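You operate a simulated robot arm through the tools that you are given. There is no shell and no other tool.

You are at the controls of a simulated robot arm. One attempt, no reset.

Task
Free the bar, seal bag 92 and put it in the BAGS tray.
Fine: the heat is set; then switch off, let it cool and lock the bar again.

The check looks at the end state, three seconds after you hand in, the way a careful person would. Anything else that was tipped, shoved, dropped, spilled or broken makes it a failure. A push-on lid holds only when it is set on centred and level and pressed home; a screw cap is set on level and turned clockwise until tight.

Robot
A 7-joint arm with a two-finger parallel gripper, fixed in place. Base frame: the origin is at the foot of the arm, x ahead of it, y to its left, z up; the work surface is at about z = 0.9. Readings come in m, rad, newtons and seconds.
Its first joint turns from -2.601 to 2.601 rad. Payload 3.43 kg.
The tool frame sits at the grasp point between the pads (the TCP): z along the fingers, y along the line on which they close. The tips reach 0.03 m beyond it. Largest opening 0.094 m; finger width 0.028, thickness 0.01; the body of the gripper, 0.05 by 0.096 m, starts 0.055 m behind the TCP.
Orientation is that of the tool frame in the base frame, as [roll, pitch, yaw] about the fixed x, y, z axes, in that order (R = Rz(yaw) Ry(pitch) Rx(roll)). With the fingers straight down and closing along the base's y, the tool's x points along the base's -x, its y along +y and its z along -z.

Tools
- The arm moves only by the tool drive_tool. Its arguments are lists of equal length, an entry for each row: "translation": the shift along the tool's x, y, z in units of 40 mm (1.0 is 40 mm), a list of three; "delta_rot": the turn, a rotation vector about the tool's x, y, z in units of 8 degrees (1.0 is 8 degrees), a list of three. In form: {"translation": [[dx, dy, dz], ...], "delta_rot": [[ax, ay, az], ...]}. A call has 1 to 20 rows; each row shifts and turns the commanded pose from where the row before left it, along the tool's axes as they then stand. "fingers" is the gripper command, from -1 (shut) to 1 (fully open), values between in proportion, set as the call begins (left out, the last holds). A call with a number of a shift or a turn outside -1 to 1 is refused whole. A row lasts 0.2 s, in which the tool goes at most 0.05 m and 0.15 rad; a call with a longer step from one row to the next is refused whole, and so is a gripper value outside its range. Where a pose cannot be reached the arm comes as near as it can. A force on the tool above 90 N (or 10 N above the force at the start of the call, whichever is more), or a blocked arm, ends the call early, and 0.2 s more pass. The fingers move at their own pace (about 0.045 m/s each) and stop on an object; they squeeze with about 24 N. The grip force told is the motor's: it shows also when the fingers shut on nothing. Time passes only in rows, and 0.2 s behind the last, so rows that do not move let the fingers close. It gives the time, the measured TCP pose, the force on the tool (base axes), the opening and the grip force at its end, in the units of the frame above (readings bear some noise), with the torque about the TCP (base axes, N m) and any sound that the robot's microphone picked up.
- Cameras (640 x 400 px; columns grow to the right, rows downward): "scene" is fixed at [0.2267, -0.6544, 1.6842]; the picture's right is [1.00, -0.06, 0.00], its down [-0.02, -0.42, -0.91] and it looks along [0.05, 0.91, -0.42] (base axes); focal length 326 px, centre (320, 200). "wrist" rides on the gripper at [0.076, 0.014, -0.102] in the tool frame; the picture's right is [-0.18, 0.98, 0.00], its down [-0.75, -0.14, -0.64] and it looks along [-0.63, -0.12, 0.77] (tool axes); focal length 243 px, centre (320, 200). There is no depth. A picture from a camera that has moved, and an enlarged one, comes with that camera's place and axes in the base frame and with its lens. The place of the scene camera against the robot may be out by one fixed shift of up to 0.018 m in any direction.
- capture(camera): a new picture of that camera. The clock stands still meanwhile.
- close_up(camera, box): a new picture of the part [left, top, right, bottom] of that camera's present view, enlarged. The clock stands still meanwhile.
- close_job(): hands the job in; it is judged then, once.

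Places have to be worked out from the pictures, the camera data and where the tool is seen. Open the gripper and draw the arm clear of the work before you hand the job in, unless the task says otherwise.

The tools are called after "Emit:" as a command line: name --argument value ..., lists and objects as JSON in quotes. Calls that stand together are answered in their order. drive_tool: Moves the arm, as the interface text tells. Its arguments: {"type":"object","properties":{"translation":{"type":"array","items":{"type":"array","items":{"type":"number"}}},"delta_rot":{"type":"array","items":{"type":"array","items":{"type":"number"}}},"fingers":{"type":"number"}},"required":["translation","delta_rot"]} The other tools are called the same way: capture (camera) takes a picture; close_up (camera, box) takes an enlarged picture of a part of a camera's view; close_job () hands the job in.

At the start:

```text
t: 0.0
eef_pos: [0.6793, 0.7179, 1.2149]
tcp_rot: [3.141, 0.001, 3.141]
wrist_force: [0.4, 0.6, -0.5]
moment: [0.0, 0.02, 0.02]
opening: 0.094
grasp_force: 0.0
```

scene: 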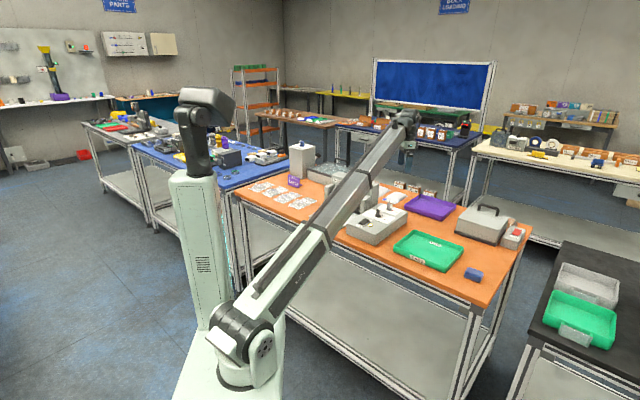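
wrist: 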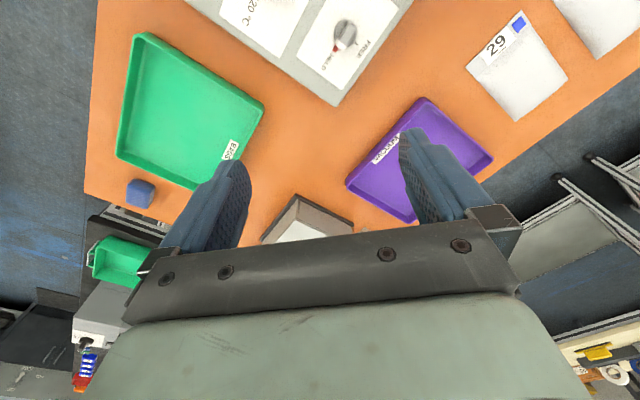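

I'll start by looking closely at the work bench before moving anything.

Emit:
close_up --camera "scene" --box '[320, 160, 540, 300]'

Emit:
close_up --camera "scene" --box '[230, 130, 350, 230]'

Emit:
close_up --camera "wrist" --box '[80, 0, 640, 280]'

```text
2.86 times, centred on (430, 230) of scene
camera zoom: at [0.2267, -0.6544, 1.6842], right [1.0, -0.06, 0.0], down [-0.02, -0.42, -0.91], along [0.05, 0.91, -0.42], focal length 933 px, centre (6, 114)
```

zoom: 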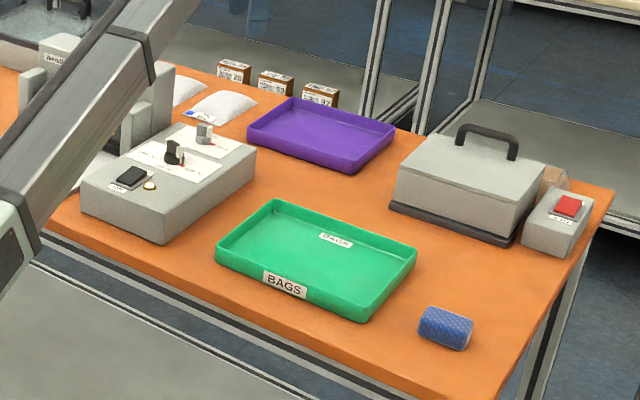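

```text
4.00 times, centred on (290, 180) of scene
camera zoom: at [0.2267, -0.6544, 1.6842], right [1.0, -0.06, 0.0], down [-0.02, -0.42, -0.91], along [0.05, 0.91, -0.42], focal length 1306 px, centre (440, 280)
```

zoom: 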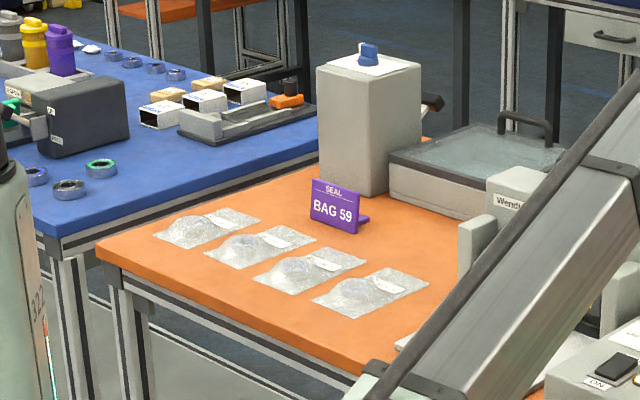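

```text
1.14 times, centred on (360, 140) of wrist
camera zoom: at [0.6025, 0.7328, 1.3194], right [0.18, 0.98, 0.0], down [0.75, -0.14, 0.64], along [0.63, -0.12, -0.77], focal length 277 px, centre (274, 269)
```

zoom: 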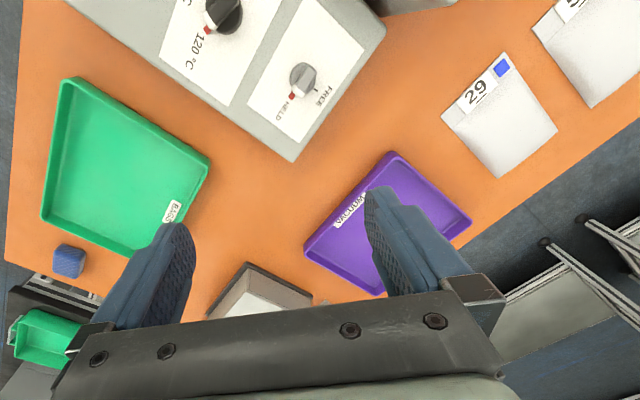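

The arm hides much of the bench from the scene camera. I move the tool at constant height towards +x/-y, clear of everything, to unblock that view.

Emit:
drive_tool --translation '[[-0.35, -1, -0.3], [-0.35, -1, -0.3], [-0.35, -1, -0.3], [-0.35, -1, -0.3], [-0.35, -1, -0.3], [-0.35, -1, 0], [-0.35, -1, 0], [-0.35, -1, 0], [-0.35, -1, 0], [-0.35, -1, 0], [-0.35, -1, 0], [-0.35, -1, 0], [-0.35, -1, 0], [0, -1, 0], [0, -1, 0], [0, -1, 0]]' --delta_rot '[[0, 0, 0], [0, 0, 0], [0, 0, 0], [0, 0, 0], [0, 0, 0], [0, 0, 0], [0, 0, 0], [0, 0, 0], [0, 0, 0], [0, 0, 0], [0, 0, 0], [0, 0, 0], [0, 0, 0], [0, 0, 0], [0, 0, 0], [0, 0, 0]]'

Emit:
capture --camera "scene"

Emit:
close_up --camera "scene" --box '[280, 150, 440, 250]'

```text
t: 3.4
eef_pos: [0.8905, 0.0963, 1.2083]
tcp_rot: [3.141, 0.02, 3.136]
wrist_force: [26.6, 39.3, -53.5]
moment: [-5.0, -1.33, -3.55]
opening: 0.094
grasp_force: 0.1
out of reach, approached as far as the arm can: row 3, 4, 5, 6, 7, 8, 9, 14, 16
```

```text
taken
```

scene: 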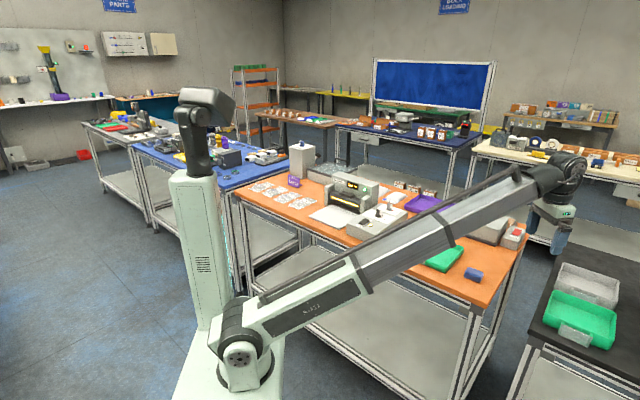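

```text
4.00 times, centred on (360, 200) of scene
camera zoom: at [0.2267, -0.6544, 1.6842], right [1.0, -0.06, 0.0], down [-0.02, -0.42, -0.91], along [0.05, 0.91, -0.42], focal length 1306 px, centre (160, 200)
```

zoom: 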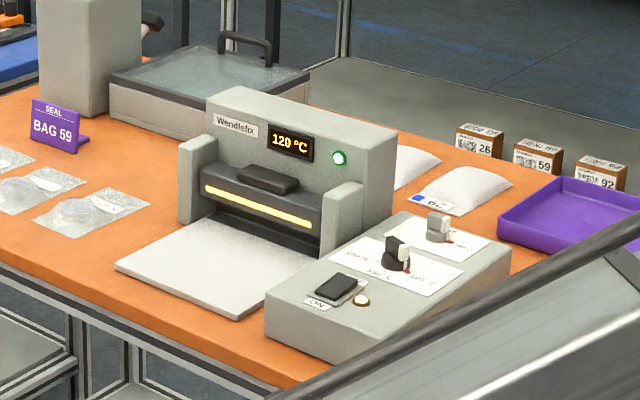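

The view is now clear: sealer with display 120 °C, green lamp on, bar with amber glow, a control box with two knobs and a switch, and boxes 26/59/92. The force reading at the end was high, so I pause to check that it was only motion.

Emit:
drive_tool --translation '[[0, 0, 0], [0, 0, 0]]' --delta_rot '[[0, 0, 0], [0, 0, 0]]'

Emit:
capture --camera "wrist"

Emit:
close_up --camera "scene" --box '[240, 165, 320, 215]'

Emit:
close_up --camera "scene" --box '[340, 190, 420, 240]'

Emit:
close_up --camera "scene" --box '[370, 170, 450, 220]'

```text
t: 4.0
eef_pos: [0.8911, 0.0944, 1.2072]
tcp_rot: [3.14, 0.019, 3.14]
wrist_force: [27.1, 24.6, -56.2]
moment: [-3.31, -1.59, -2.35]
opening: 0.0942
grasp_force: 0.1
```

```text
taken
camera wrist: at [0.8129, 0.1111, 1.3099], right [0.19, 0.98, 0.01], down [0.74, -0.14, 0.66], along [0.65, -0.12, -0.75], focal length 243 px, centre (320, 200)
```

wrist: 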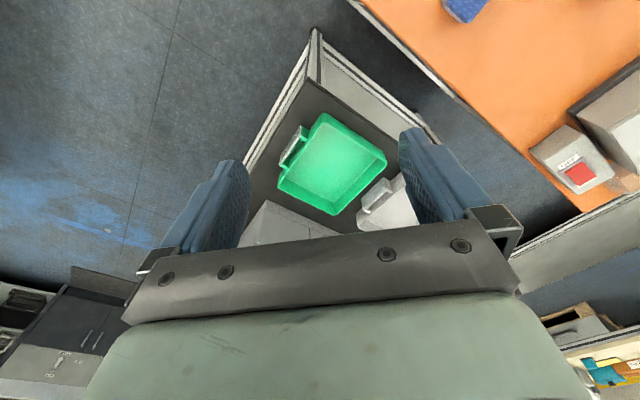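

```text
8.00 times, centred on (280, 190) of scene
camera zoom: at [0.2267, -0.6544, 1.6842], right [1.0, -0.06, 0.0], down [-0.02, -0.42, -0.91], along [0.05, 0.91, -0.42], focal length 2612 px, centre (640, 280)
```

zoom: 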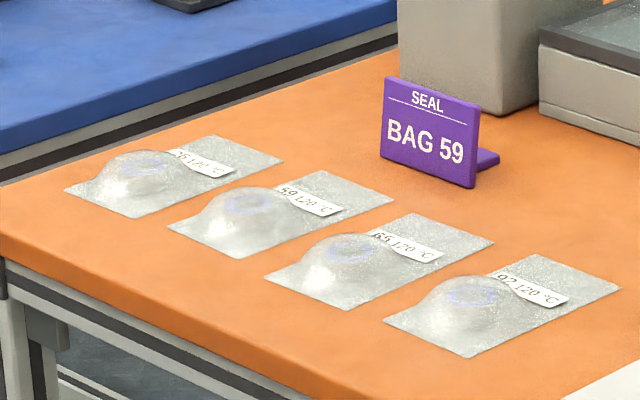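

```text
8.00 times, centred on (380, 215) of scene
camera zoom: at [0.2267, -0.6544, 1.6842], right [1.0, -0.06, 0.0], down [-0.02, -0.42, -0.91], along [0.05, 0.91, -0.42], focal length 2612 px, centre (-160, 80)
```

zoom: 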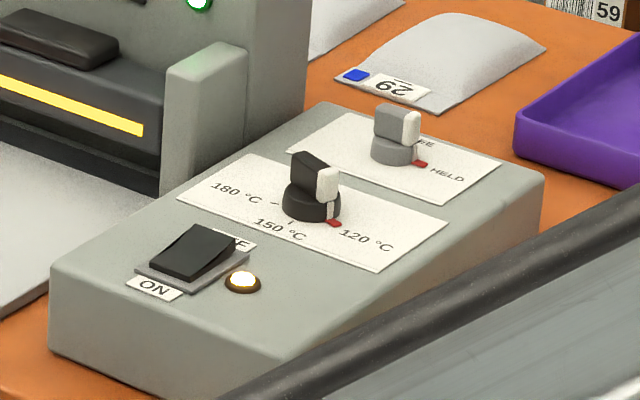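

```text
8.00 times, centred on (410, 195) of scene
camera zoom: at [0.2267, -0.6544, 1.6842], right [1.0, -0.06, 0.0], down [-0.02, -0.42, -0.91], along [0.05, 0.91, -0.42], focal length 2612 px, centre (-400, 240)
```

zoom: 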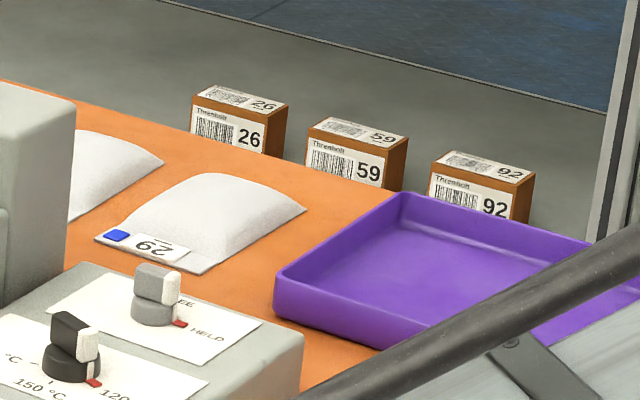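

Those forces persist because the commanded pose is out of reach, not from contact I can see. Bags on the left read "?5", "59", "65", "92", each 120 °C; bag 92 is the one nearest the sealer. I lower slightly and swing in an arc around the base back toward the bench with the camera facing outward.

Emit:
drive_tool --translation '[[0, 0, 1], [0.5, 0.5, 0.5], [0, 1, 0], [0, 1, 0], [0, 1, 0], [0, 1, 0], [0, 1, 0], [0, 1, 0], [0, 1, 0], [0, 1, 0], [0, 1, 0], [0, 1, 0], [0, 1, 0], [0, 1, 0]]' --delta_rot '[[0, 0, -0.35], [0, 0, -0.35], [0, 0, -0.35], [0, 0, -0.35], [0, 0, -0.35], [0, 0, -0.35], [0, 0, -0.35], [0, 0, -0.35], [0, 0, -0.35], [0, 0, -0.35], [0, 0, -0.35], [0, 0, -0.35], [0, 0, -0.35], [0, 0, -0.35]]'

Emit:
capture --camera "wrist"

```text
t: 7.0
eef_pos: [0.6991, 0.5551, 1.1469]
tcp_rot: [-3.142, -0.001, -2.458]
wrist_force: [0.5, 0.3, 0.5]
moment: [-0.01, 0.02, 0.03]
opening: 0.0938
grasp_force: 0.1
```

```text
taken
camera wrist: at [0.6307, 0.5197, 1.2507], right [-0.48, 0.88, 0.0], down [0.67, 0.37, 0.64], along [0.56, 0.31, -0.77], focal length 243 px, centre (320, 200)
```

wrist: 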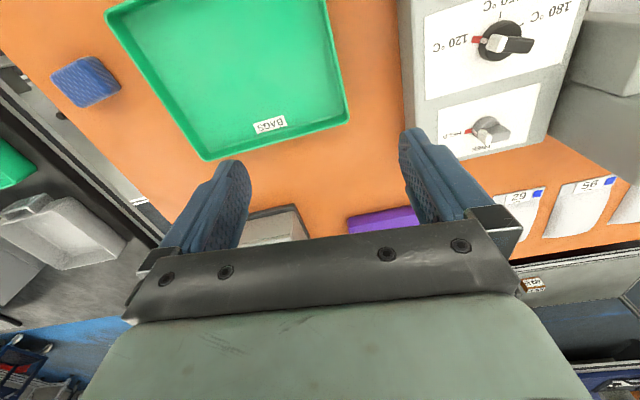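

Forces are back to zero. I continue the arc to look at the sealer and the bags beyond it.

Emit:
drive_tool --translation '[[1, 0.5, -0.4], [1, 0.5, -0.4], [0.5, 1, -0.3], [0, 1, 0], [0, 1, 0], [0, 1, 0]]' --delta_rot '[[0, 0, -0.25], [0, 0, -0.35], [0, 0, -0.35], [0, 0, -0.4], [0, 0, -0.4], [0, 0, -0.4]]'

Emit:
capture --camera "wrist"

```text
t: 8.4
eef_pos: [0.4861, 0.6363, 1.17]
tcp_rot: [3.141, 0.022, -2.164]
wrist_force: [-14.8, 51.9, -69.3]
moment: [-1.64, -5.48, -3.85]
opening: 0.0939
grasp_force: 0.1
out of reach, approached as far as the arm can: row 2, 3, 4
```

```text
taken
camera wrist: at [0.4302, 0.5806, 1.272], right [-0.71, 0.7, 0.0], down [0.53, 0.53, 0.66], along [0.46, 0.47, -0.75], focal length 243 px, centre (320, 200)
```

wrist: 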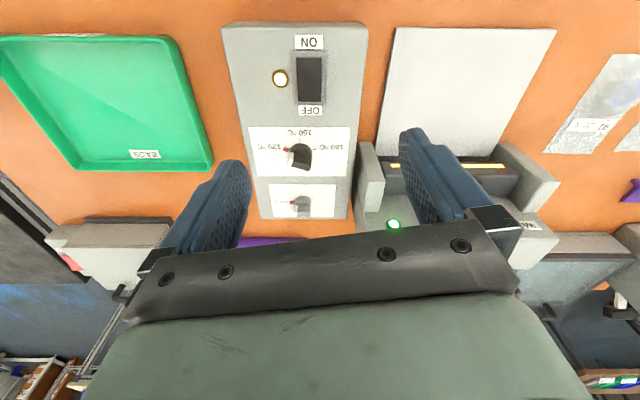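

The bench runs at about 45°, with the sealer bed facing the robot side. I continue toward the clear bags, a little lower, to view bag 92 from above.

Emit:
drive_tool --translation '[[0, 0.3, 1], [0, 0.9, 0.6], [0, 1, 0], [0, 1, 0], [0, 1, 0], [0, 1, 0], [0, 1, 0], [0, 1, 0]]' --delta_rot '[[0, 0, -0.3], [0, 0, -0.3], [0, 0, -0.3], [0, 0, -0.3], [0, 0, -0.3], [0, 0, -0.3], [0, 0, -0.3], [0, 0, -0.3]]'

Emit:
capture --camera "wrist"

Emit:
capture --camera "scene"

```text
t: 10.2
eef_pos: [0.2228, 0.7516, 1.1069]
tcp_rot: [3.141, 0.0, -1.822]
wrist_force: [-0.3, -0.4, -0.2]
moment: [0.0, 0.0, 0.03]
opening: 0.0939
grasp_force: 0.2
```

```text
taken
camera wrist: at [0.19, 0.6828, 1.2107], right [-0.91, 0.42, 0.0], down [0.32, 0.69, 0.64], along [0.27, 0.58, -0.77], focal length 243 px, centre (320, 200)
```

wrist: 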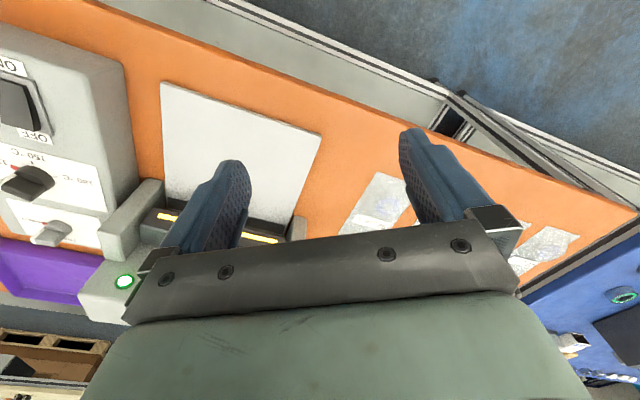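

```text
taken
```

scene: 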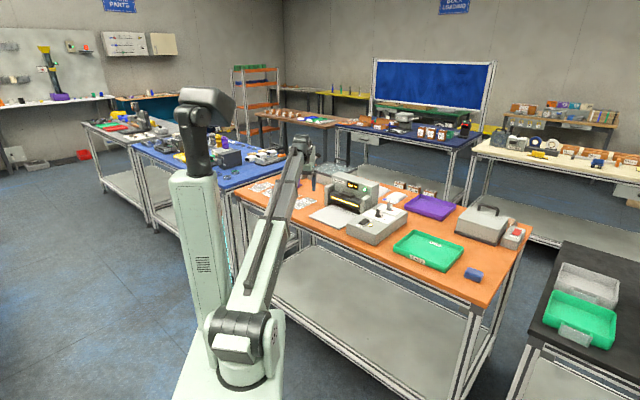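

Bag 92 projects to about (0.21, 0.97). I shift sideways so that it falls between the fingers in the wrist view.

Emit:
drive_tool --translation '[[0, 1, 0], [0.5, 0.8, 0], [0, 0, 0]]' --delta_rot '[[0, 0, 0], [0, 0, 0], [0, 0, 0]]'

Emit:
capture --camera "wrist"

Emit:
close_up --camera "wrist" --box '[200, 120, 420, 257]'

Emit:
close_up --camera "scene" --box '[240, 165, 320, 215]'

```text
t: 11.0
eef_pos: [0.1484, 0.7503, 1.1072]
tcp_rot: [3.141, 0.0, -1.824]
wrist_force: [0.3, 0.0, 1.1]
moment: [-0.03, -0.01, -0.03]
opening: 0.0941
grasp_force: 0.0
```

```text
taken
camera wrist: at [0.1152, 0.6817, 1.2109], right [-0.91, 0.42, 0.0], down [0.32, 0.69, 0.64], along [0.27, 0.58, -0.77], focal length 243 px, centre (320, 200)
```

wrist: 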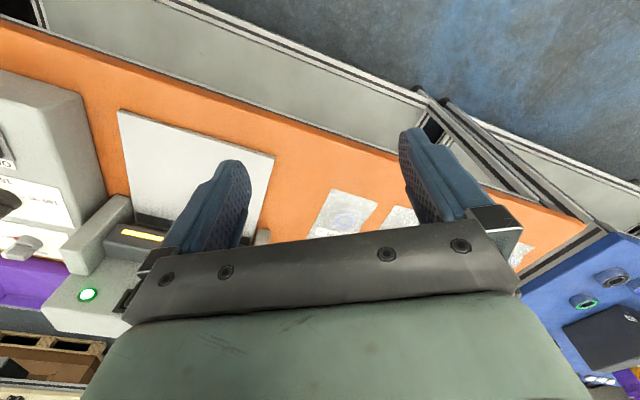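

```text
2.91 times, centred on (310, 188) of wrist
camera zoom: at [0.1152, 0.6817, 1.2109], right [-0.91, 0.42, 0.0], down [0.32, 0.69, 0.64], along [0.27, 0.58, -0.77], focal length 706 px, centre (349, 234)
```

zoom: 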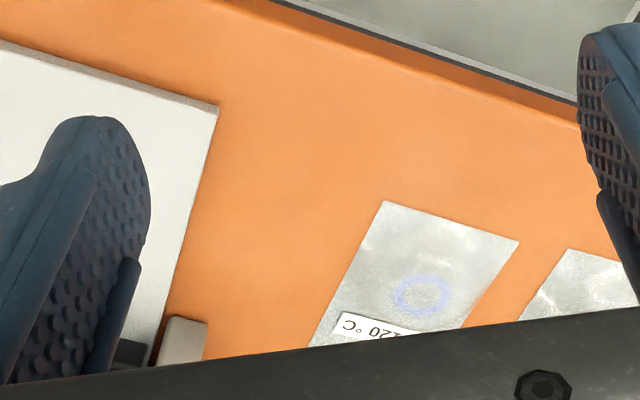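

```text
8.00 times, centred on (280, 190) of scene
camera zoom: at [0.2267, -0.6544, 1.6842], right [1.0, -0.06, 0.0], down [-0.02, -0.42, -0.91], along [0.05, 0.91, -0.42], focal length 2612 px, centre (640, 280)
```

zoom: 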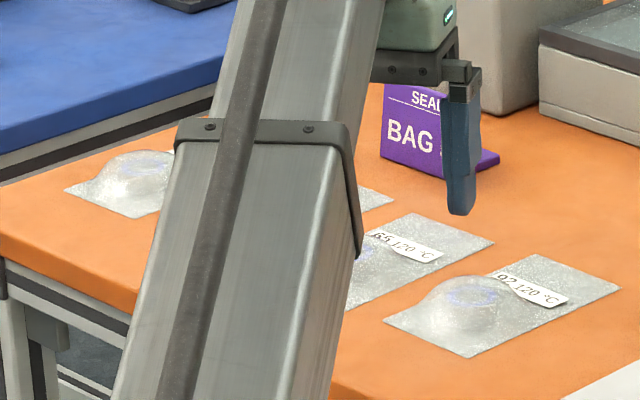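

The bag measures about 0.08 × 0.15 m, its long axis along (0.70, 0.71), dome near (0.20, 0.96). I zoom in for its shape and label.

Emit:
close_up --camera "scene" --box '[284, 190, 324, 215]'

Emit:
close_up --camera "scene" --box '[310, 165, 390, 215]'

Emit:
close_up --camera "scene" --box '[300, 200, 380, 250]'

Emit:
close_up --camera "scene" --box '[380, 220, 500, 295]'

```text
16.00 times, centred on (304, 202) of scene
camera zoom: at [0.2267, -0.6544, 1.6842], right [1.0, -0.06, 0.0], down [-0.02, -0.42, -0.91], along [0.05, 0.91, -0.42], focal length 5223 px, centre (576, 160)
```

zoom: 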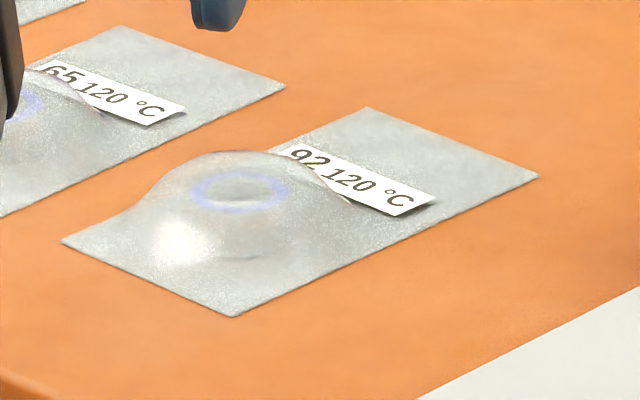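

```text
8.00 times, centred on (350, 190) of scene
camera zoom: at [0.2267, -0.6544, 1.6842], right [1.0, -0.06, 0.0], down [-0.02, -0.42, -0.91], along [0.05, 0.91, -0.42], focal length 2612 px, centre (80, 280)
```

zoom: 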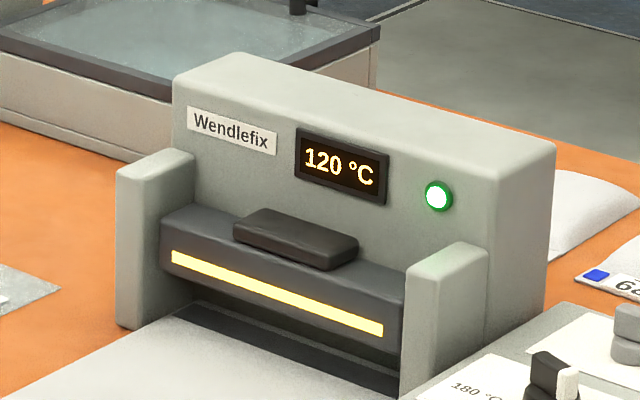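

```text
8.00 times, centred on (340, 225) of scene
camera zoom: at [0.2267, -0.6544, 1.6842], right [1.0, -0.06, 0.0], down [-0.02, -0.42, -0.91], along [0.05, 0.91, -0.42], focal length 2612 px, centre (160, 0)
```

zoom: 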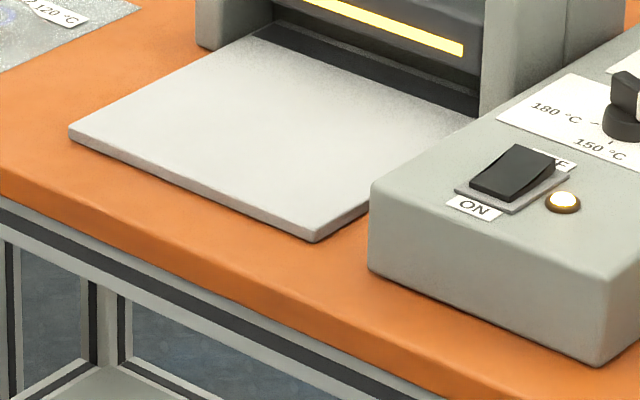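

```text
5.33 times, centred on (440, 258) of scene
camera zoom: at [0.2267, -0.6544, 1.6842], right [1.0, -0.06, 0.0], down [-0.02, -0.42, -0.91], along [0.05, 0.91, -0.42], focal length 1741 px, centre (-320, -107)
```

zoom: 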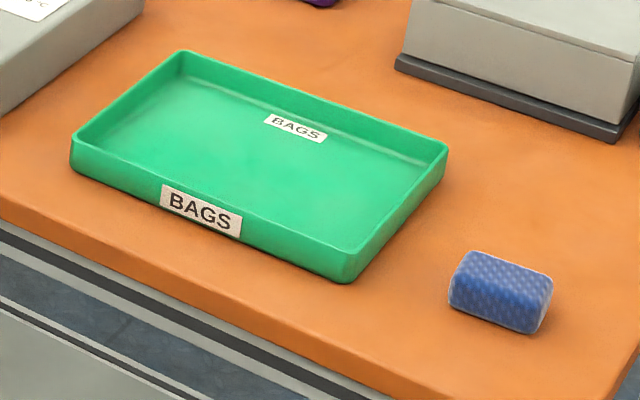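

Bag 92's label is confirmed ("92 120 °C"), matching the 120 °C set. The small purple sign says 59, but the task names 92, so I go with 92. Now I swing back to look closely at the FREE/HELD knob, whose position I estimate at (0.64, 0.755).

Emit:
drive_tool --translation '[[-0.06, -0.96, 0], [-0.06, -0.96, 0], [-0.06, -0.96, 0], [-0.06, -0.96, 0], [-0.06, -0.96, 0], [-0.06, -0.96, 0], [-0.06, -0.96, 0], [-0.06, -0.96, 0], [-0.06, -0.96, 0], [-0.06, -0.96, 0]]' --delta_rot '[[0, 0, 0.32], [0, 0, 0.32], [0, 0, 0.32], [0, 0, 0.32], [0, 0, 0.32], [0, 0, 0.32], [0, 0, 0.32], [0, 0, 0.32], [0, 0, 0.32], [0, 0, 0.32]]'

Emit:
capture --camera "wrist"

Emit:
close_up --camera "wrist" --box '[220, 60, 440, 240]'

```text
t: 13.2
eef_pos: [0.5012, 0.6061, 1.1076]
tcp_rot: [3.141, 0.001, -2.268]
wrist_force: [0.4, 0.7, 0.3]
moment: [0.0, -0.01, -0.03]
opening: 0.0938
grasp_force: 0.0
```

```text
taken
camera wrist: at [0.4409, 0.558, 1.2107], right [-0.63, 0.77, 0.0], down [0.59, 0.49, 0.64], along [0.5, 0.41, -0.77], focal length 243 px, centre (320, 200)
```

wrist: 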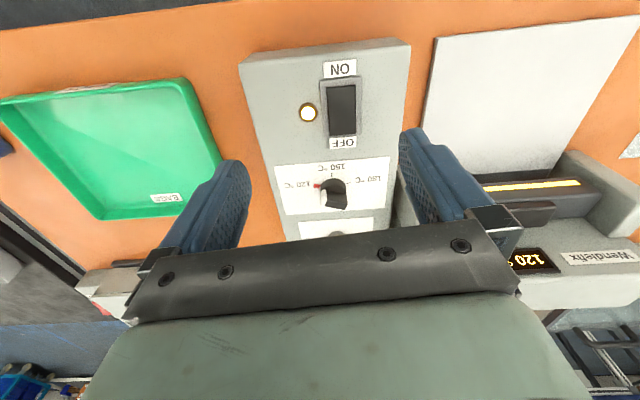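

```text
2.22 times, centred on (330, 150) of wrist
camera zoom: at [0.4409, 0.558, 1.2107], right [-0.63, 0.77, 0.0], down [0.59, 0.49, 0.64], along [0.5, 0.41, -0.77], focal length 539 px, centre (298, 311)
```

zoom: 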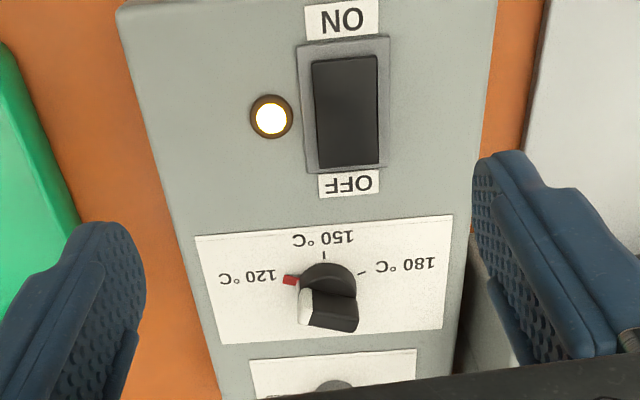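

I move about 0.1 m outward at the same height to see the gray FREE/HELD knob.

Emit:
drive_tool --translation '[[-1, 0, 0], [-1, 0, 0], [-0.6, 0, 0]]' --delta_rot '[[0, 0, 0], [0, 0, 0], [0, 0, 0]]'

Emit:
capture --camera "wrist"

Emit:
close_up --camera "wrist" --box '[240, 80, 420, 240]'

Emit:
close_up --camera "scene" --box '[360, 190, 420, 228]'

```text
t: 14.0
eef_pos: [0.5689, 0.6867, 1.1061]
tcp_rot: [3.141, -0.001, -2.269]
wrist_force: [-0.1, -0.5, 0.6]
moment: [0.03, -0.01, 0.02]
opening: 0.0939
grasp_force: 0.2
```

```text
taken
camera wrist: at [0.5089, 0.6382, 1.2098], right [-0.63, 0.77, 0.0], down [0.59, 0.49, 0.64], along [0.5, 0.41, -0.77], focal length 243 px, centre (320, 200)
```

wrist: 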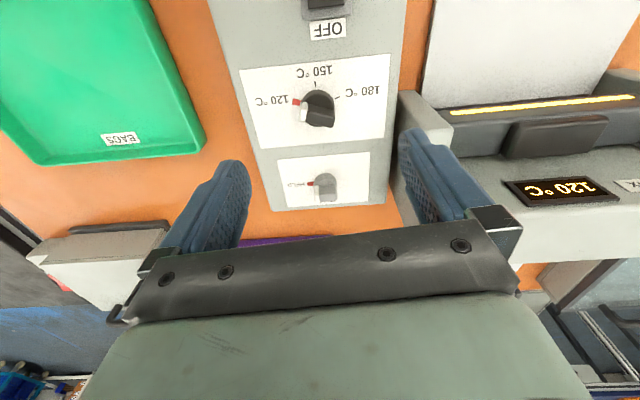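

```text
2.50 times, centred on (330, 160) of wrist
camera zoom: at [0.5089, 0.6382, 1.2098], right [-0.63, 0.77, 0.0], down [0.59, 0.49, 0.64], along [0.5, 0.41, -0.77], focal length 606 px, centre (295, 300)
```

zoom: 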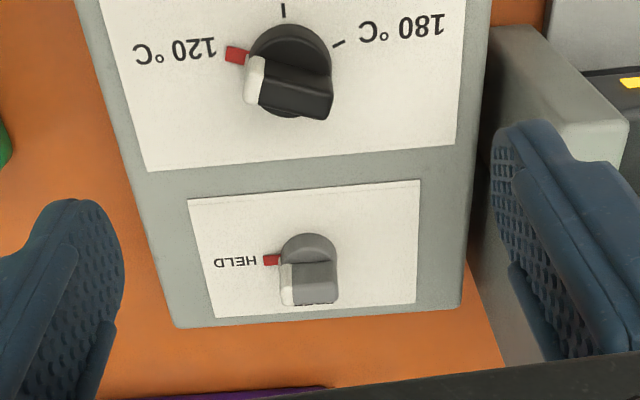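

```text
10.53 times, centred on (390, 209) of scene
camera zoom: at [0.2267, -0.6544, 1.6842], right [1.0, -0.06, 0.0], down [-0.02, -0.42, -0.91], along [0.05, 0.91, -0.42], focal length 3436 px, centre (-417, 105)
```

zoom: 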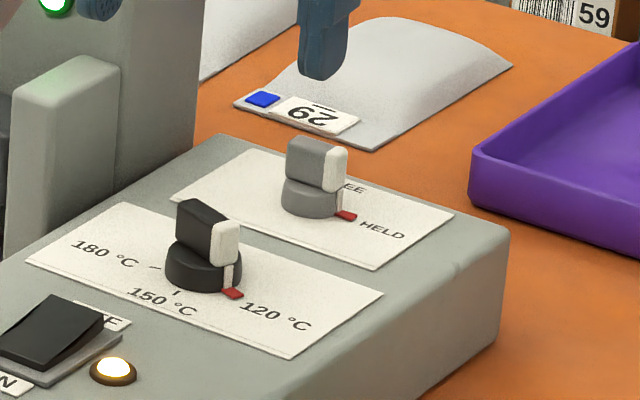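

The gray knob's red pointer is at HELD (toward the tray side), FREE is on the far side: roughly a quarter turn counter-clockwise. The grip bar lies along the pointer. Before approaching I test in free air whether the wrist can yaw through −45°…+45°, which would keep the camera away from the sealer.

Emit:
drive_tool --translation '[[0, 0, 0], [0, 0, 0], [0, 0, 0], [0, 0, 0], [0, 0, 0], [0, 0, 0], [0, 0, 0], [0, 0, 0], [0, 0, 0], [0, 0, 0], [0, 0, 0], [0, 0, 0], [0, 0, 0], [0, 0, 0], [0, 0, 0]]' --delta_rot '[[0, 0, -1], [0, 0, -1], [0, 0, -1], [0, 0, -1], [0, 0, -1], [0, 0, -1], [0, 0, -1], [0, 0, -1], [0, 0, -1], [0, 0, -1], [0, 0, -0.7], [0, 0, 0], [0, 0, 0], [0, 0, 0], [0, 0, 0]]'

Emit:
capture --camera "wrist"

Emit:
close_up --camera "scene" --box '[330, 120, 450, 220]'

```text
t: 17.2
eef_pos: [0.568, 0.6856, 1.1073]
tcp_rot: [3.14, -0.001, -0.776]
wrist_force: [0.6, -0.2, 0.6]
moment: [-0.01, 0.02, 0.02]
opening: 0.0942
grasp_force: 0.1
```

```text
taken
camera wrist: at [0.6124, 0.6232, 1.2106], right [-0.82, -0.57, 0.0], down [-0.44, 0.63, 0.64], along [-0.37, 0.53, -0.77], focal length 243 px, centre (320, 200)
```

wrist: 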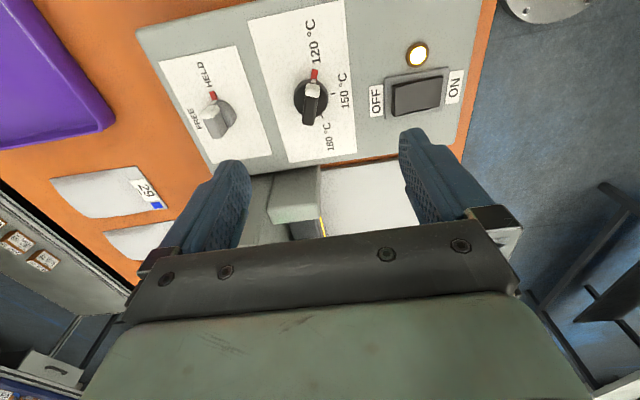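

```text
4.00 times, centred on (390, 170) of scene
camera zoom: at [0.2267, -0.6544, 1.6842], right [1.0, -0.06, 0.0], down [-0.02, -0.42, -0.91], along [0.05, 0.91, -0.42], focal length 1306 px, centre (40, 320)
```

zoom: 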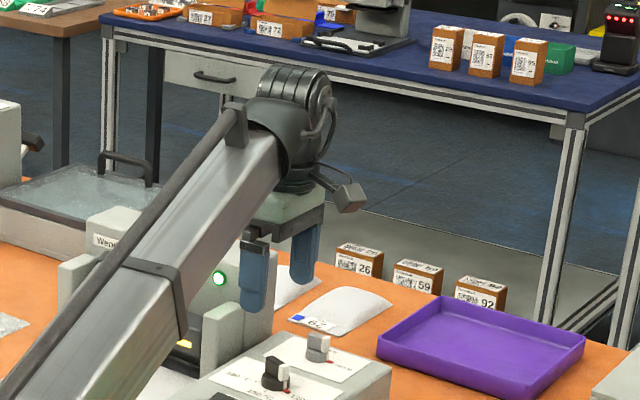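

Yaw −45° works without trouble, and this view shows both FREE and HELD marks. I zoom in on the knob.

Emit:
close_up --camera "wrist" --box '[140, 30, 300, 170]'

Emit:
close_up --camera "wrist" --box '[240, 0, 480, 160]'

```text
2.86 times, centred on (220, 100) of wrist
camera zoom: at [0.6124, 0.6232, 1.2106], right [-0.82, -0.57, 0.0], down [-0.44, 0.63, 0.64], along [-0.37, 0.53, -0.77], focal length 693 px, centre (606, 486)
```

zoom: 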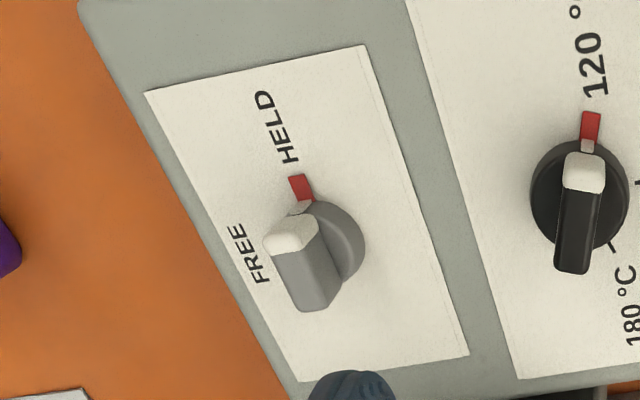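

```text
2.50 times, centred on (360, 80) of wrist
camera zoom: at [0.6124, 0.6232, 1.2106], right [-0.82, -0.57, 0.0], down [-0.44, 0.63, 0.64], along [-0.37, 0.53, -0.77], focal length 606 px, centre (220, 500)
```

zoom: 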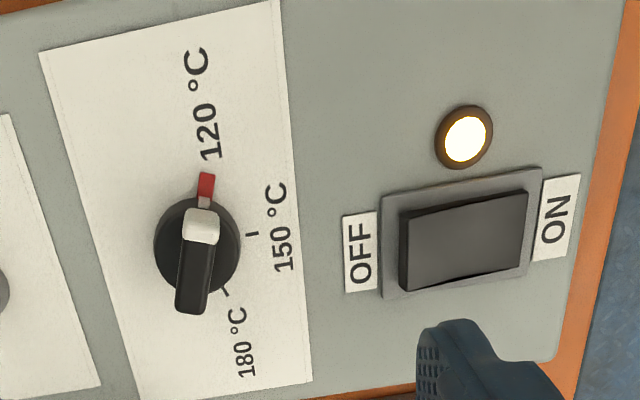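

Triangulation puts the gray knob axis at about (0.640, 0.7545), panel top z≈0.958, bar top ≈0.99; HELD points at −43° and FREE at +47°. I move above it at current height with the fingers narrowed to about 50 mm.

Emit:
drive_tool --translation '[[0, -0.8, 0], [0.05, -0.9, 0], [0.03, -0.8, 0], [0, 0, 0]]' --delta_rot '[[0, 0, -0.19], [0, 0, 0], [0, 0, 0], [0, 0, 0]]' --fingers 0.06

Emit:
capture --camera "wrist"

Emit:
close_up --camera "scene" --box '[360, 170, 440, 230]'

```text
t: 18.2
eef_pos: [0.64, 0.7582, 1.1081]
tcp_rot: [-3.141, 0.002, -0.748]
wrist_force: [-0.1, 0.0, 0.7]
moment: [-0.03, -0.01, 0.0]
opening: 0.0497
grasp_force: 0.0
```

```text
taken
camera wrist: at [0.6857, 0.6953, 1.2116], right [-0.8, -0.59, 0.0], down [-0.46, 0.62, 0.64], along [-0.38, 0.52, -0.77], focal length 243 px, centre (320, 200)
```

wrist: 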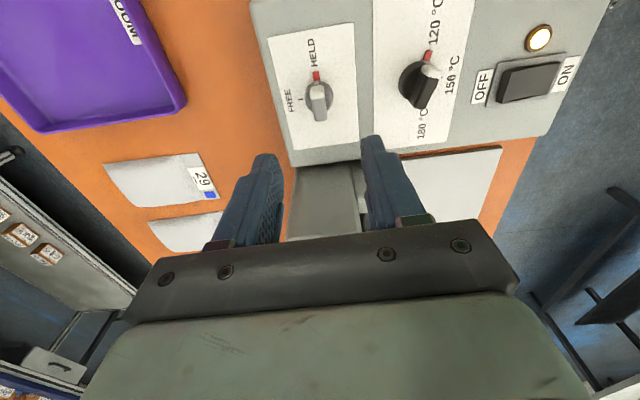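

```text
6.67 times, centred on (400, 200) of scene
camera zoom: at [0.2267, -0.6544, 1.6842], right [1.0, -0.06, 0.0], down [-0.02, -0.42, -0.91], along [0.05, 0.91, -0.42], focal length 2176 px, centre (-213, 200)
```

zoom: 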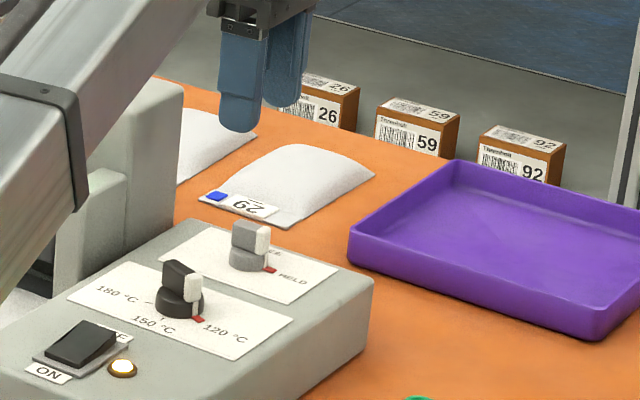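

Reachable here. I zoom in to refine the knob's position from this nearer view.

Emit:
close_up --camera "wrist" --box '[250, 20, 410, 160]'

```text
2.86 times, centred on (330, 90) of wrist
camera zoom: at [0.6857, 0.6953, 1.2116], right [-0.8, -0.59, 0.0], down [-0.46, 0.62, 0.64], along [-0.38, 0.52, -0.77], focal length 693 px, centre (291, 514)
```

zoom: 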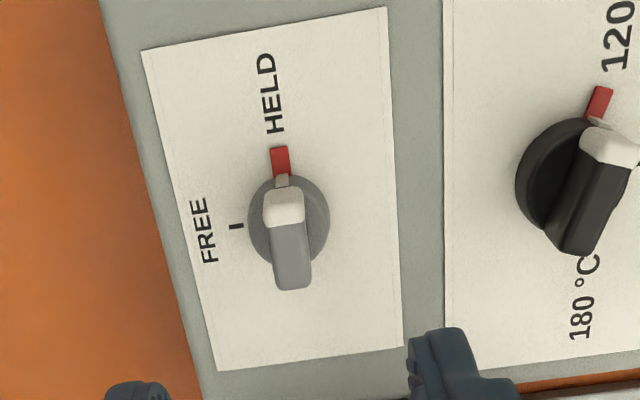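

FREE tick is exactly 90° from the pointer. TCP is within about 4 mm of the knob axis and the yaw matches the bar. I descend to TCP z≈1.005 and check.

Emit:
drive_tool --translation '[[0.1, 0, 0.7], [0, 0, 0.7], [0, 0, 0.6], [0, 0, 0.3], [0, 0, 0.2], [0, 0, 0]]' --delta_rot '[[0, 0, 0], [0, 0, 0], [0, 0, 0], [0, 0, 0], [0, 0, 0], [0, 0, 0]]'

Emit:
capture --camera "wrist"

Emit:
close_up --camera "scene" --box '[360, 180, 420, 225]'

```text
t: 19.6
eef_pos: [0.6416, 0.7533, 1.0074]
tcp_rot: [3.141, 0.002, -0.748]
wrist_force: [-1.1, -0.1, -0.4]
moment: [0.02, 0.0, 0.02]
opening: 0.0498
grasp_force: 0.0
```

```text
taken
camera wrist: at [0.6879, 0.6926, 1.1106], right [-0.8, -0.59, 0.0], down [-0.46, 0.62, 0.64], along [-0.38, 0.52, -0.77], focal length 243 px, centre (320, 200)
```

wrist: 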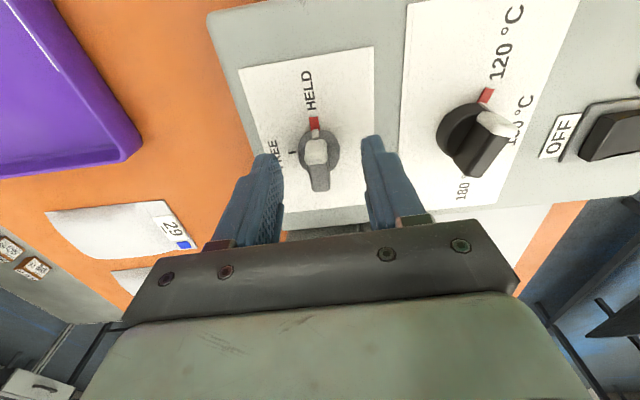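

```text
8.89 times, centred on (390, 202) of scene
camera zoom: at [0.2267, -0.6544, 1.6842], right [1.0, -0.06, 0.0], down [-0.02, -0.42, -0.91], along [0.05, 0.91, -0.42], focal length 2902 px, centre (-302, 178)
```

zoom: 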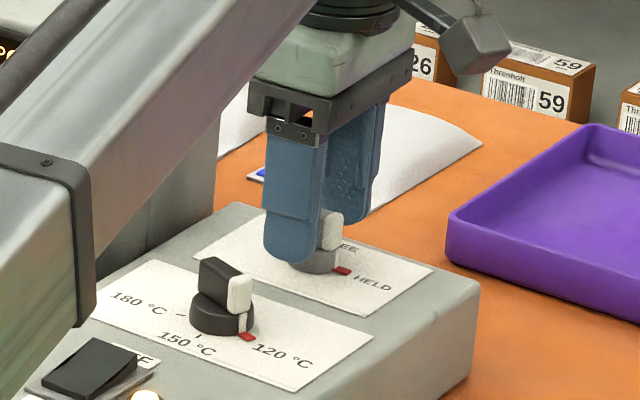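

The fingers straddle the knob's bar. I close them on it and read the opening.

Emit:
drive_tool --translation '[[0, 0, 0], [0, 0, 0], [0, 0, 0], [0, 0, 0], [0, 0, 0]]' --delta_rot '[[0, 0, 0], [0, 0, 0], [0, 0, 0], [0, 0, 0], [0, 0, 0]]' --fingers -1

Emit:
close_up --camera "wrist" --box '[230, 60, 430, 230]'

```text
t: 20.8
eef_pos: [0.6428, 0.7547, 1.0065]
tcp_rot: [-3.141, -0.002, -0.748]
wrist_force: [5.7, 9.4, 1.7]
moment: [0.22, 0.0, -0.02]
opening: 0.0118
grasp_force: 45.3
```

```text
2.35 times, centred on (330, 145) of wrist
camera zoom: at [0.6884, 0.6933, 1.1107], right [-0.8, -0.59, 0.0], down [-0.46, 0.62, 0.64], along [-0.38, 0.52, -0.77], focal length 571 px, centre (296, 329)
```

zoom: 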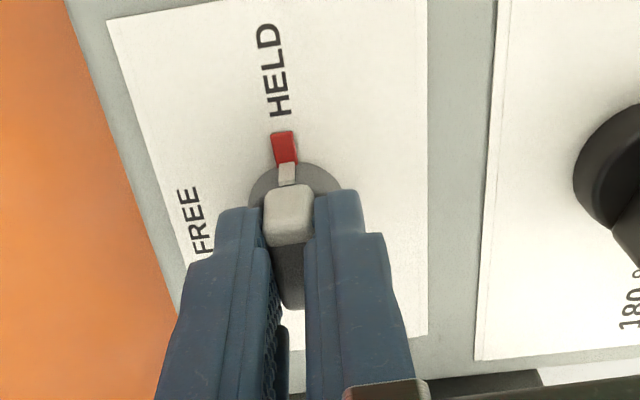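

The bar is gripped (opening 11.8 mm). I relieve the 1.5 mm off-centre bias and turn counter-clockwise about 45° first to see that the knob follows.

Emit:
drive_tool --translation '[[0, -0.04, 0], [0, 0, 0], [0, 0, 0], [0, 0, 0], [0, 0, 0], [0, 0, 0], [0, 0, 0], [0, 0, 0]]' --delta_rot '[[0, 0, 0], [0, 0, -0.8], [0, 0, -0.8], [0, 0, -0.8], [0, 0, -0.8], [0, 0, -0.8], [0, 0, -0.8], [0, 0, 0]]'

Emit:
close_up --camera "wrist" --box '[230, 60, 430, 230]'

```text
t: 22.6
eef_pos: [0.6432, 0.7548, 1.0071]
tcp_rot: [3.141, 0.0, -0.077]
wrist_force: [-4.6, 7.2, 2.2]
moment: [0.17, 0.32, 0.01]
opening: 0.0119
grasp_force: 44.9
```

```text
2.35 times, centred on (330, 145) of wrist
camera zoom: at [0.7174, 0.736, 1.1107], right [-0.26, -0.97, 0.0], down [-0.74, 0.2, 0.64], along [-0.62, 0.17, -0.77], focal length 571 px, centre (296, 329)
```

zoom: 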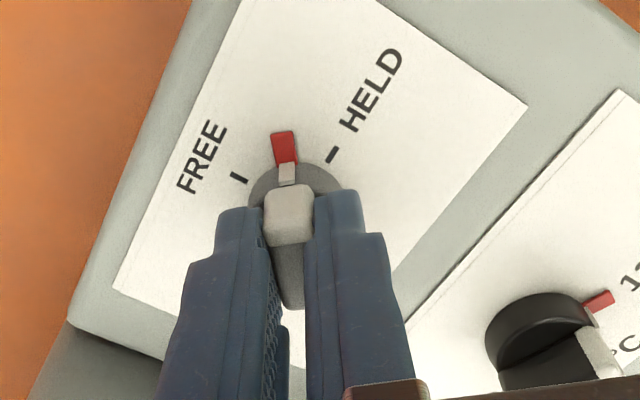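

The knob follows the grip. I continue to the FREE tick, about 51° more.

Emit:
drive_tool --translation '[[0, 0, 0], [0, 0, 0], [0, 0, 0], [0, 0, 0], [0, 0, 0], [0, 0, 0], [0, 0, 0], [0, 0, 0], [0, 0, 0]]' --delta_rot '[[0, 0, -0.8], [0, 0, -0.8], [0, 0, -0.8], [0, 0, -0.8], [0, 0, -0.8], [0, 0, -0.8], [0, 0, -0.8], [0, 0, -0.8], [0, 0, 0]]'

Emit:
close_up --camera "wrist" --box '[230, 60, 430, 230]'

Emit:
close_up --camera "scene" --box '[310, 165, 420, 235]'

```text
t: 24.6
eef_pos: [0.6429, 0.7544, 1.0068]
tcp_rot: [-3.14, 0.001, 0.763]
wrist_force: [-8.5, 14.7, 4.4]
moment: [-0.22, 0.7, 0.01]
opening: 0.0119
grasp_force: 44.9
out of reach, approached as far as the arm can: row 8
```

```text
2.35 times, centred on (330, 145) of wrist
camera zoom: at [0.7074, 0.7988, 1.1107], right [0.54, -0.84, 0.0], down [-0.64, -0.42, 0.64], along [-0.54, -0.35, -0.77], focal length 571 px, centre (296, 329)
```

zoom: 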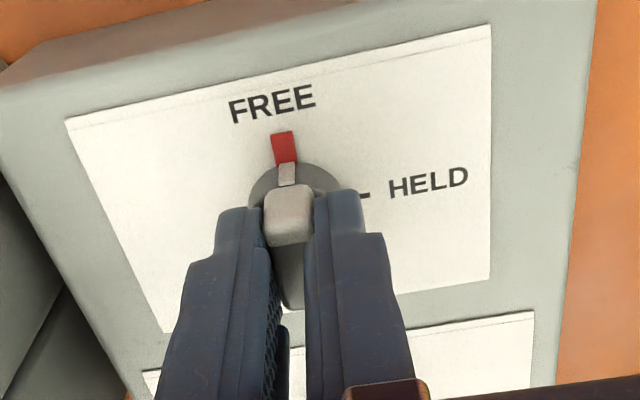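

```text
5.71 times, centred on (365, 200) of scene
camera zoom: at [0.2267, -0.6544, 1.6842], right [1.0, -0.06, 0.0], down [-0.02, -0.42, -0.91], along [0.05, 0.91, -0.42], focal length 1865 px, centre (63, 200)
```

zoom: 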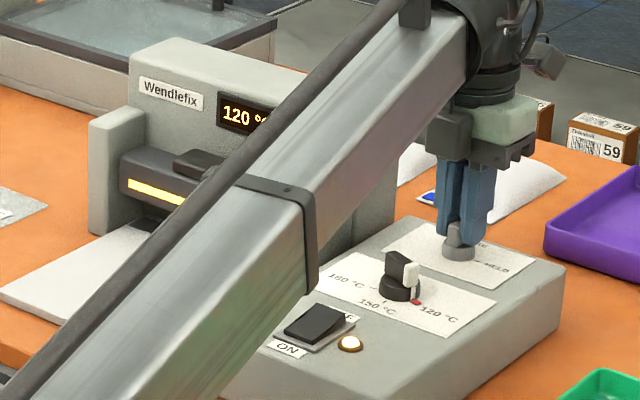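

Pointer is at FREE, covering its tick (turned about 87°; the wrist is at its limit). I open the fingers partly and rise straight up.

Emit:
drive_tool --translation '[[0, 0, 0], [0, 0, 0], [0, 0, 0], [0, 0, -0.5], [0, 0, -0.8], [0, 0, -0.8], [0, 0, -0.6]]' --delta_rot '[[0, 0, 0], [0, 0, 0], [0, 0, 0], [0, 0, 0], [0, 0, 0], [0, 0, 0], [0, 0, 0]]' --fingers 0.06

Emit:
close_up --camera "wrist" --box '[230, 20, 430, 190]'

Emit:
close_up --camera "scene" --box '[310, 165, 420, 235]'

```text
t: 26.2
eef_pos: [0.643, 0.7541, 1.1151]
tcp_rot: [3.14, -0.001, 0.758]
wrist_force: [0.2, 0.2, 0.7]
moment: [0.02, 0.03, 0.02]
opening: 0.0499
grasp_force: 0.0
```

```text
2.35 times, centred on (330, 105) of wrist
camera zoom: at [0.708, 0.7981, 1.219], right [0.54, -0.84, 0.0], down [-0.64, -0.42, 0.64], along [-0.54, -0.35, -0.77], focal length 571 px, centre (296, 424)
```

zoom: 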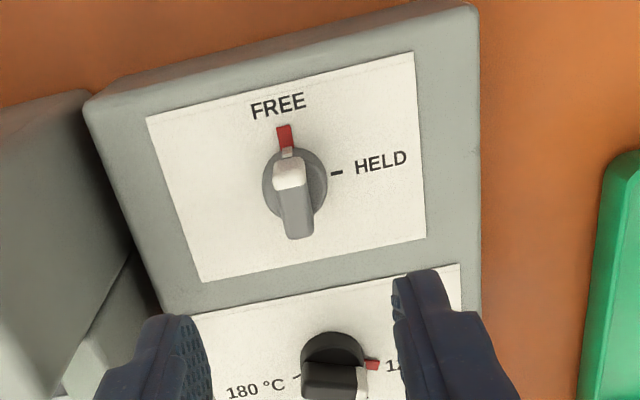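

```text
5.71 times, centred on (365, 200) of scene
camera zoom: at [0.2267, -0.6544, 1.6842], right [1.0, -0.06, 0.0], down [-0.02, -0.42, -0.91], along [0.05, 0.91, -0.42], focal length 1865 px, centre (63, 200)
```

zoom: 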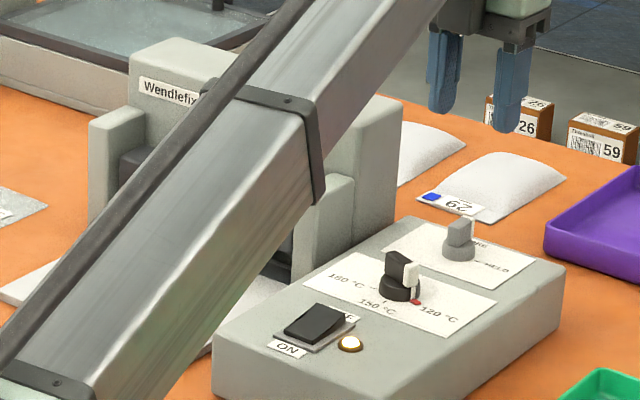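

The bar knob is at FREE. Now for the bag: I rotate the wrist back in place (away from the sealer side) to yaw ≈ −116°.

Emit:
drive_tool --translation '[[0, 0, 0], [0, 0, 0], [0, 0, 0], [0, 0, 0], [0, 0, 0], [0, 0, 0], [0, 0, 0], [0, 0, 0], [0, 0, 0], [0, 0, 0], [0, 0, 0], [0, 0, 0], [0, 0, 0], [0, 0, 0], [0, 0, 0], [0, 0, 0], [0, 0, 0], [0, 0, 0], [0, 0, 0], [0, 0, 0]]' --delta_rot '[[0, 0, 1], [0, 0, 1], [0, 0, 1], [0, 0, 1], [0, 0, 1], [0, 0, 1], [0, 0, 1], [0, 0, 1], [0, 0, 1], [0, 0, 1], [0, 0, 1], [0, 0, 1], [0, 0, 1], [0, 0, 1], [0, 0, 1], [0, 0, 1], [0, 0, 1], [0, 0, 1], [0, 0, 1], [0, 0, 1]]' --fingers 1

Emit:
capture --camera "wrist"

```text
t: 30.4
eef_pos: [0.6434, 0.7545, 1.1144]
tcp_rot: [3.141, -0.001, -2.033]
wrist_force: [-0.1, -0.1, -0.7]
moment: [0.0, 0.03, 0.0]
opening: 0.0941
grasp_force: 0.0
```

```text
taken
camera wrist: at [0.5962, 0.6942, 1.2187], right [-0.8, 0.6, 0.0], down [0.46, 0.61, 0.64], along [0.39, 0.51, -0.77], focal length 243 px, centre (320, 200)
```

wrist: 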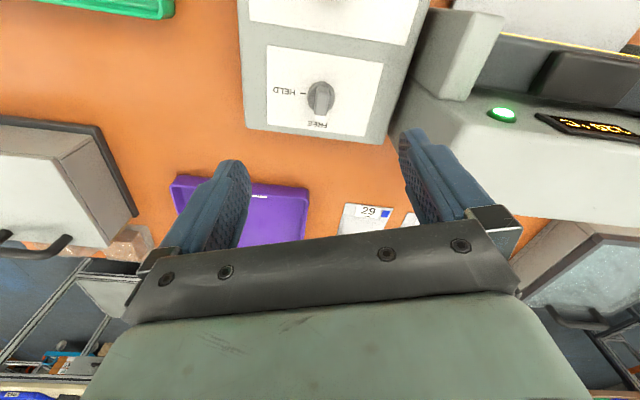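

Now I move inward to r≈0.8 and then across above the bench's front to the bag side.

Emit:
drive_tool --translation '[[0.94, 0.16, 0], [0.94, 0.16, 0], [0.94, 0.16, 0], [0.94, 0.16, 0.1], [0.94, 0.16, 0.1], [0.1, 0.96, 0.1], [0.1, 0.96, 0.1], [0.1, 0.96, 0.1], [0.1, 0.96, 0.1], [0.1, 0.96, 0], [0.1, 0.96, 0], [0.1, 0.96, 0], [0.1, 0.96, 0], [0.1, 0.96, 0], [0.1, 0.96, 0], [0, 0, 0]]' --delta_rot '[[0, 0, 0], [0, 0, 0], [0, 0, 0], [0, 0, 0], [0, 0, 0], [0, 0, 0.2], [0, 0, 0.2], [0, 0, 0.2], [0, 0, 0.2], [0, 0, 0.2], [0, 0, 0.2], [0, 0, 0.2], [0, 0, 0.2], [0, 0, 0.2], [0, 0, 0.2], [0, 0, 0.3]]'

Emit:
capture --camera "wrist"

```text
t: 33.8
eef_pos: [0.1897, 0.7803, 1.0909]
tcp_rot: [-3.142, 0.0, -2.353]
wrist_force: [-0.1, 0.1, -0.4]
moment: [0.03, -0.03, 0.01]
opening: 0.094
grasp_force: 0.0
```

```text
taken
camera wrist: at [0.1256, 0.7375, 1.1943], right [-0.57, 0.82, 0.0], down [0.63, 0.43, 0.64], along [0.53, 0.36, -0.77], focal length 243 px, centre (320, 200)
```

wrist: 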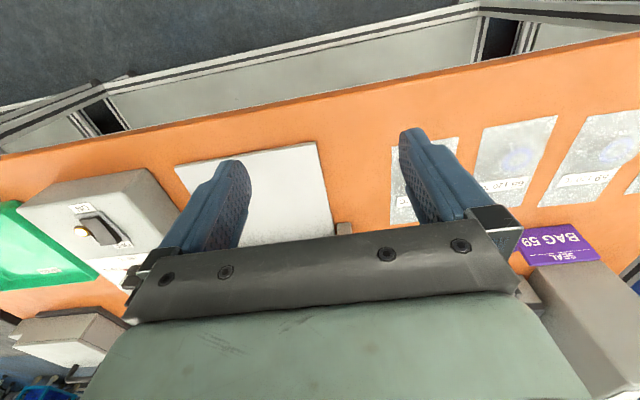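

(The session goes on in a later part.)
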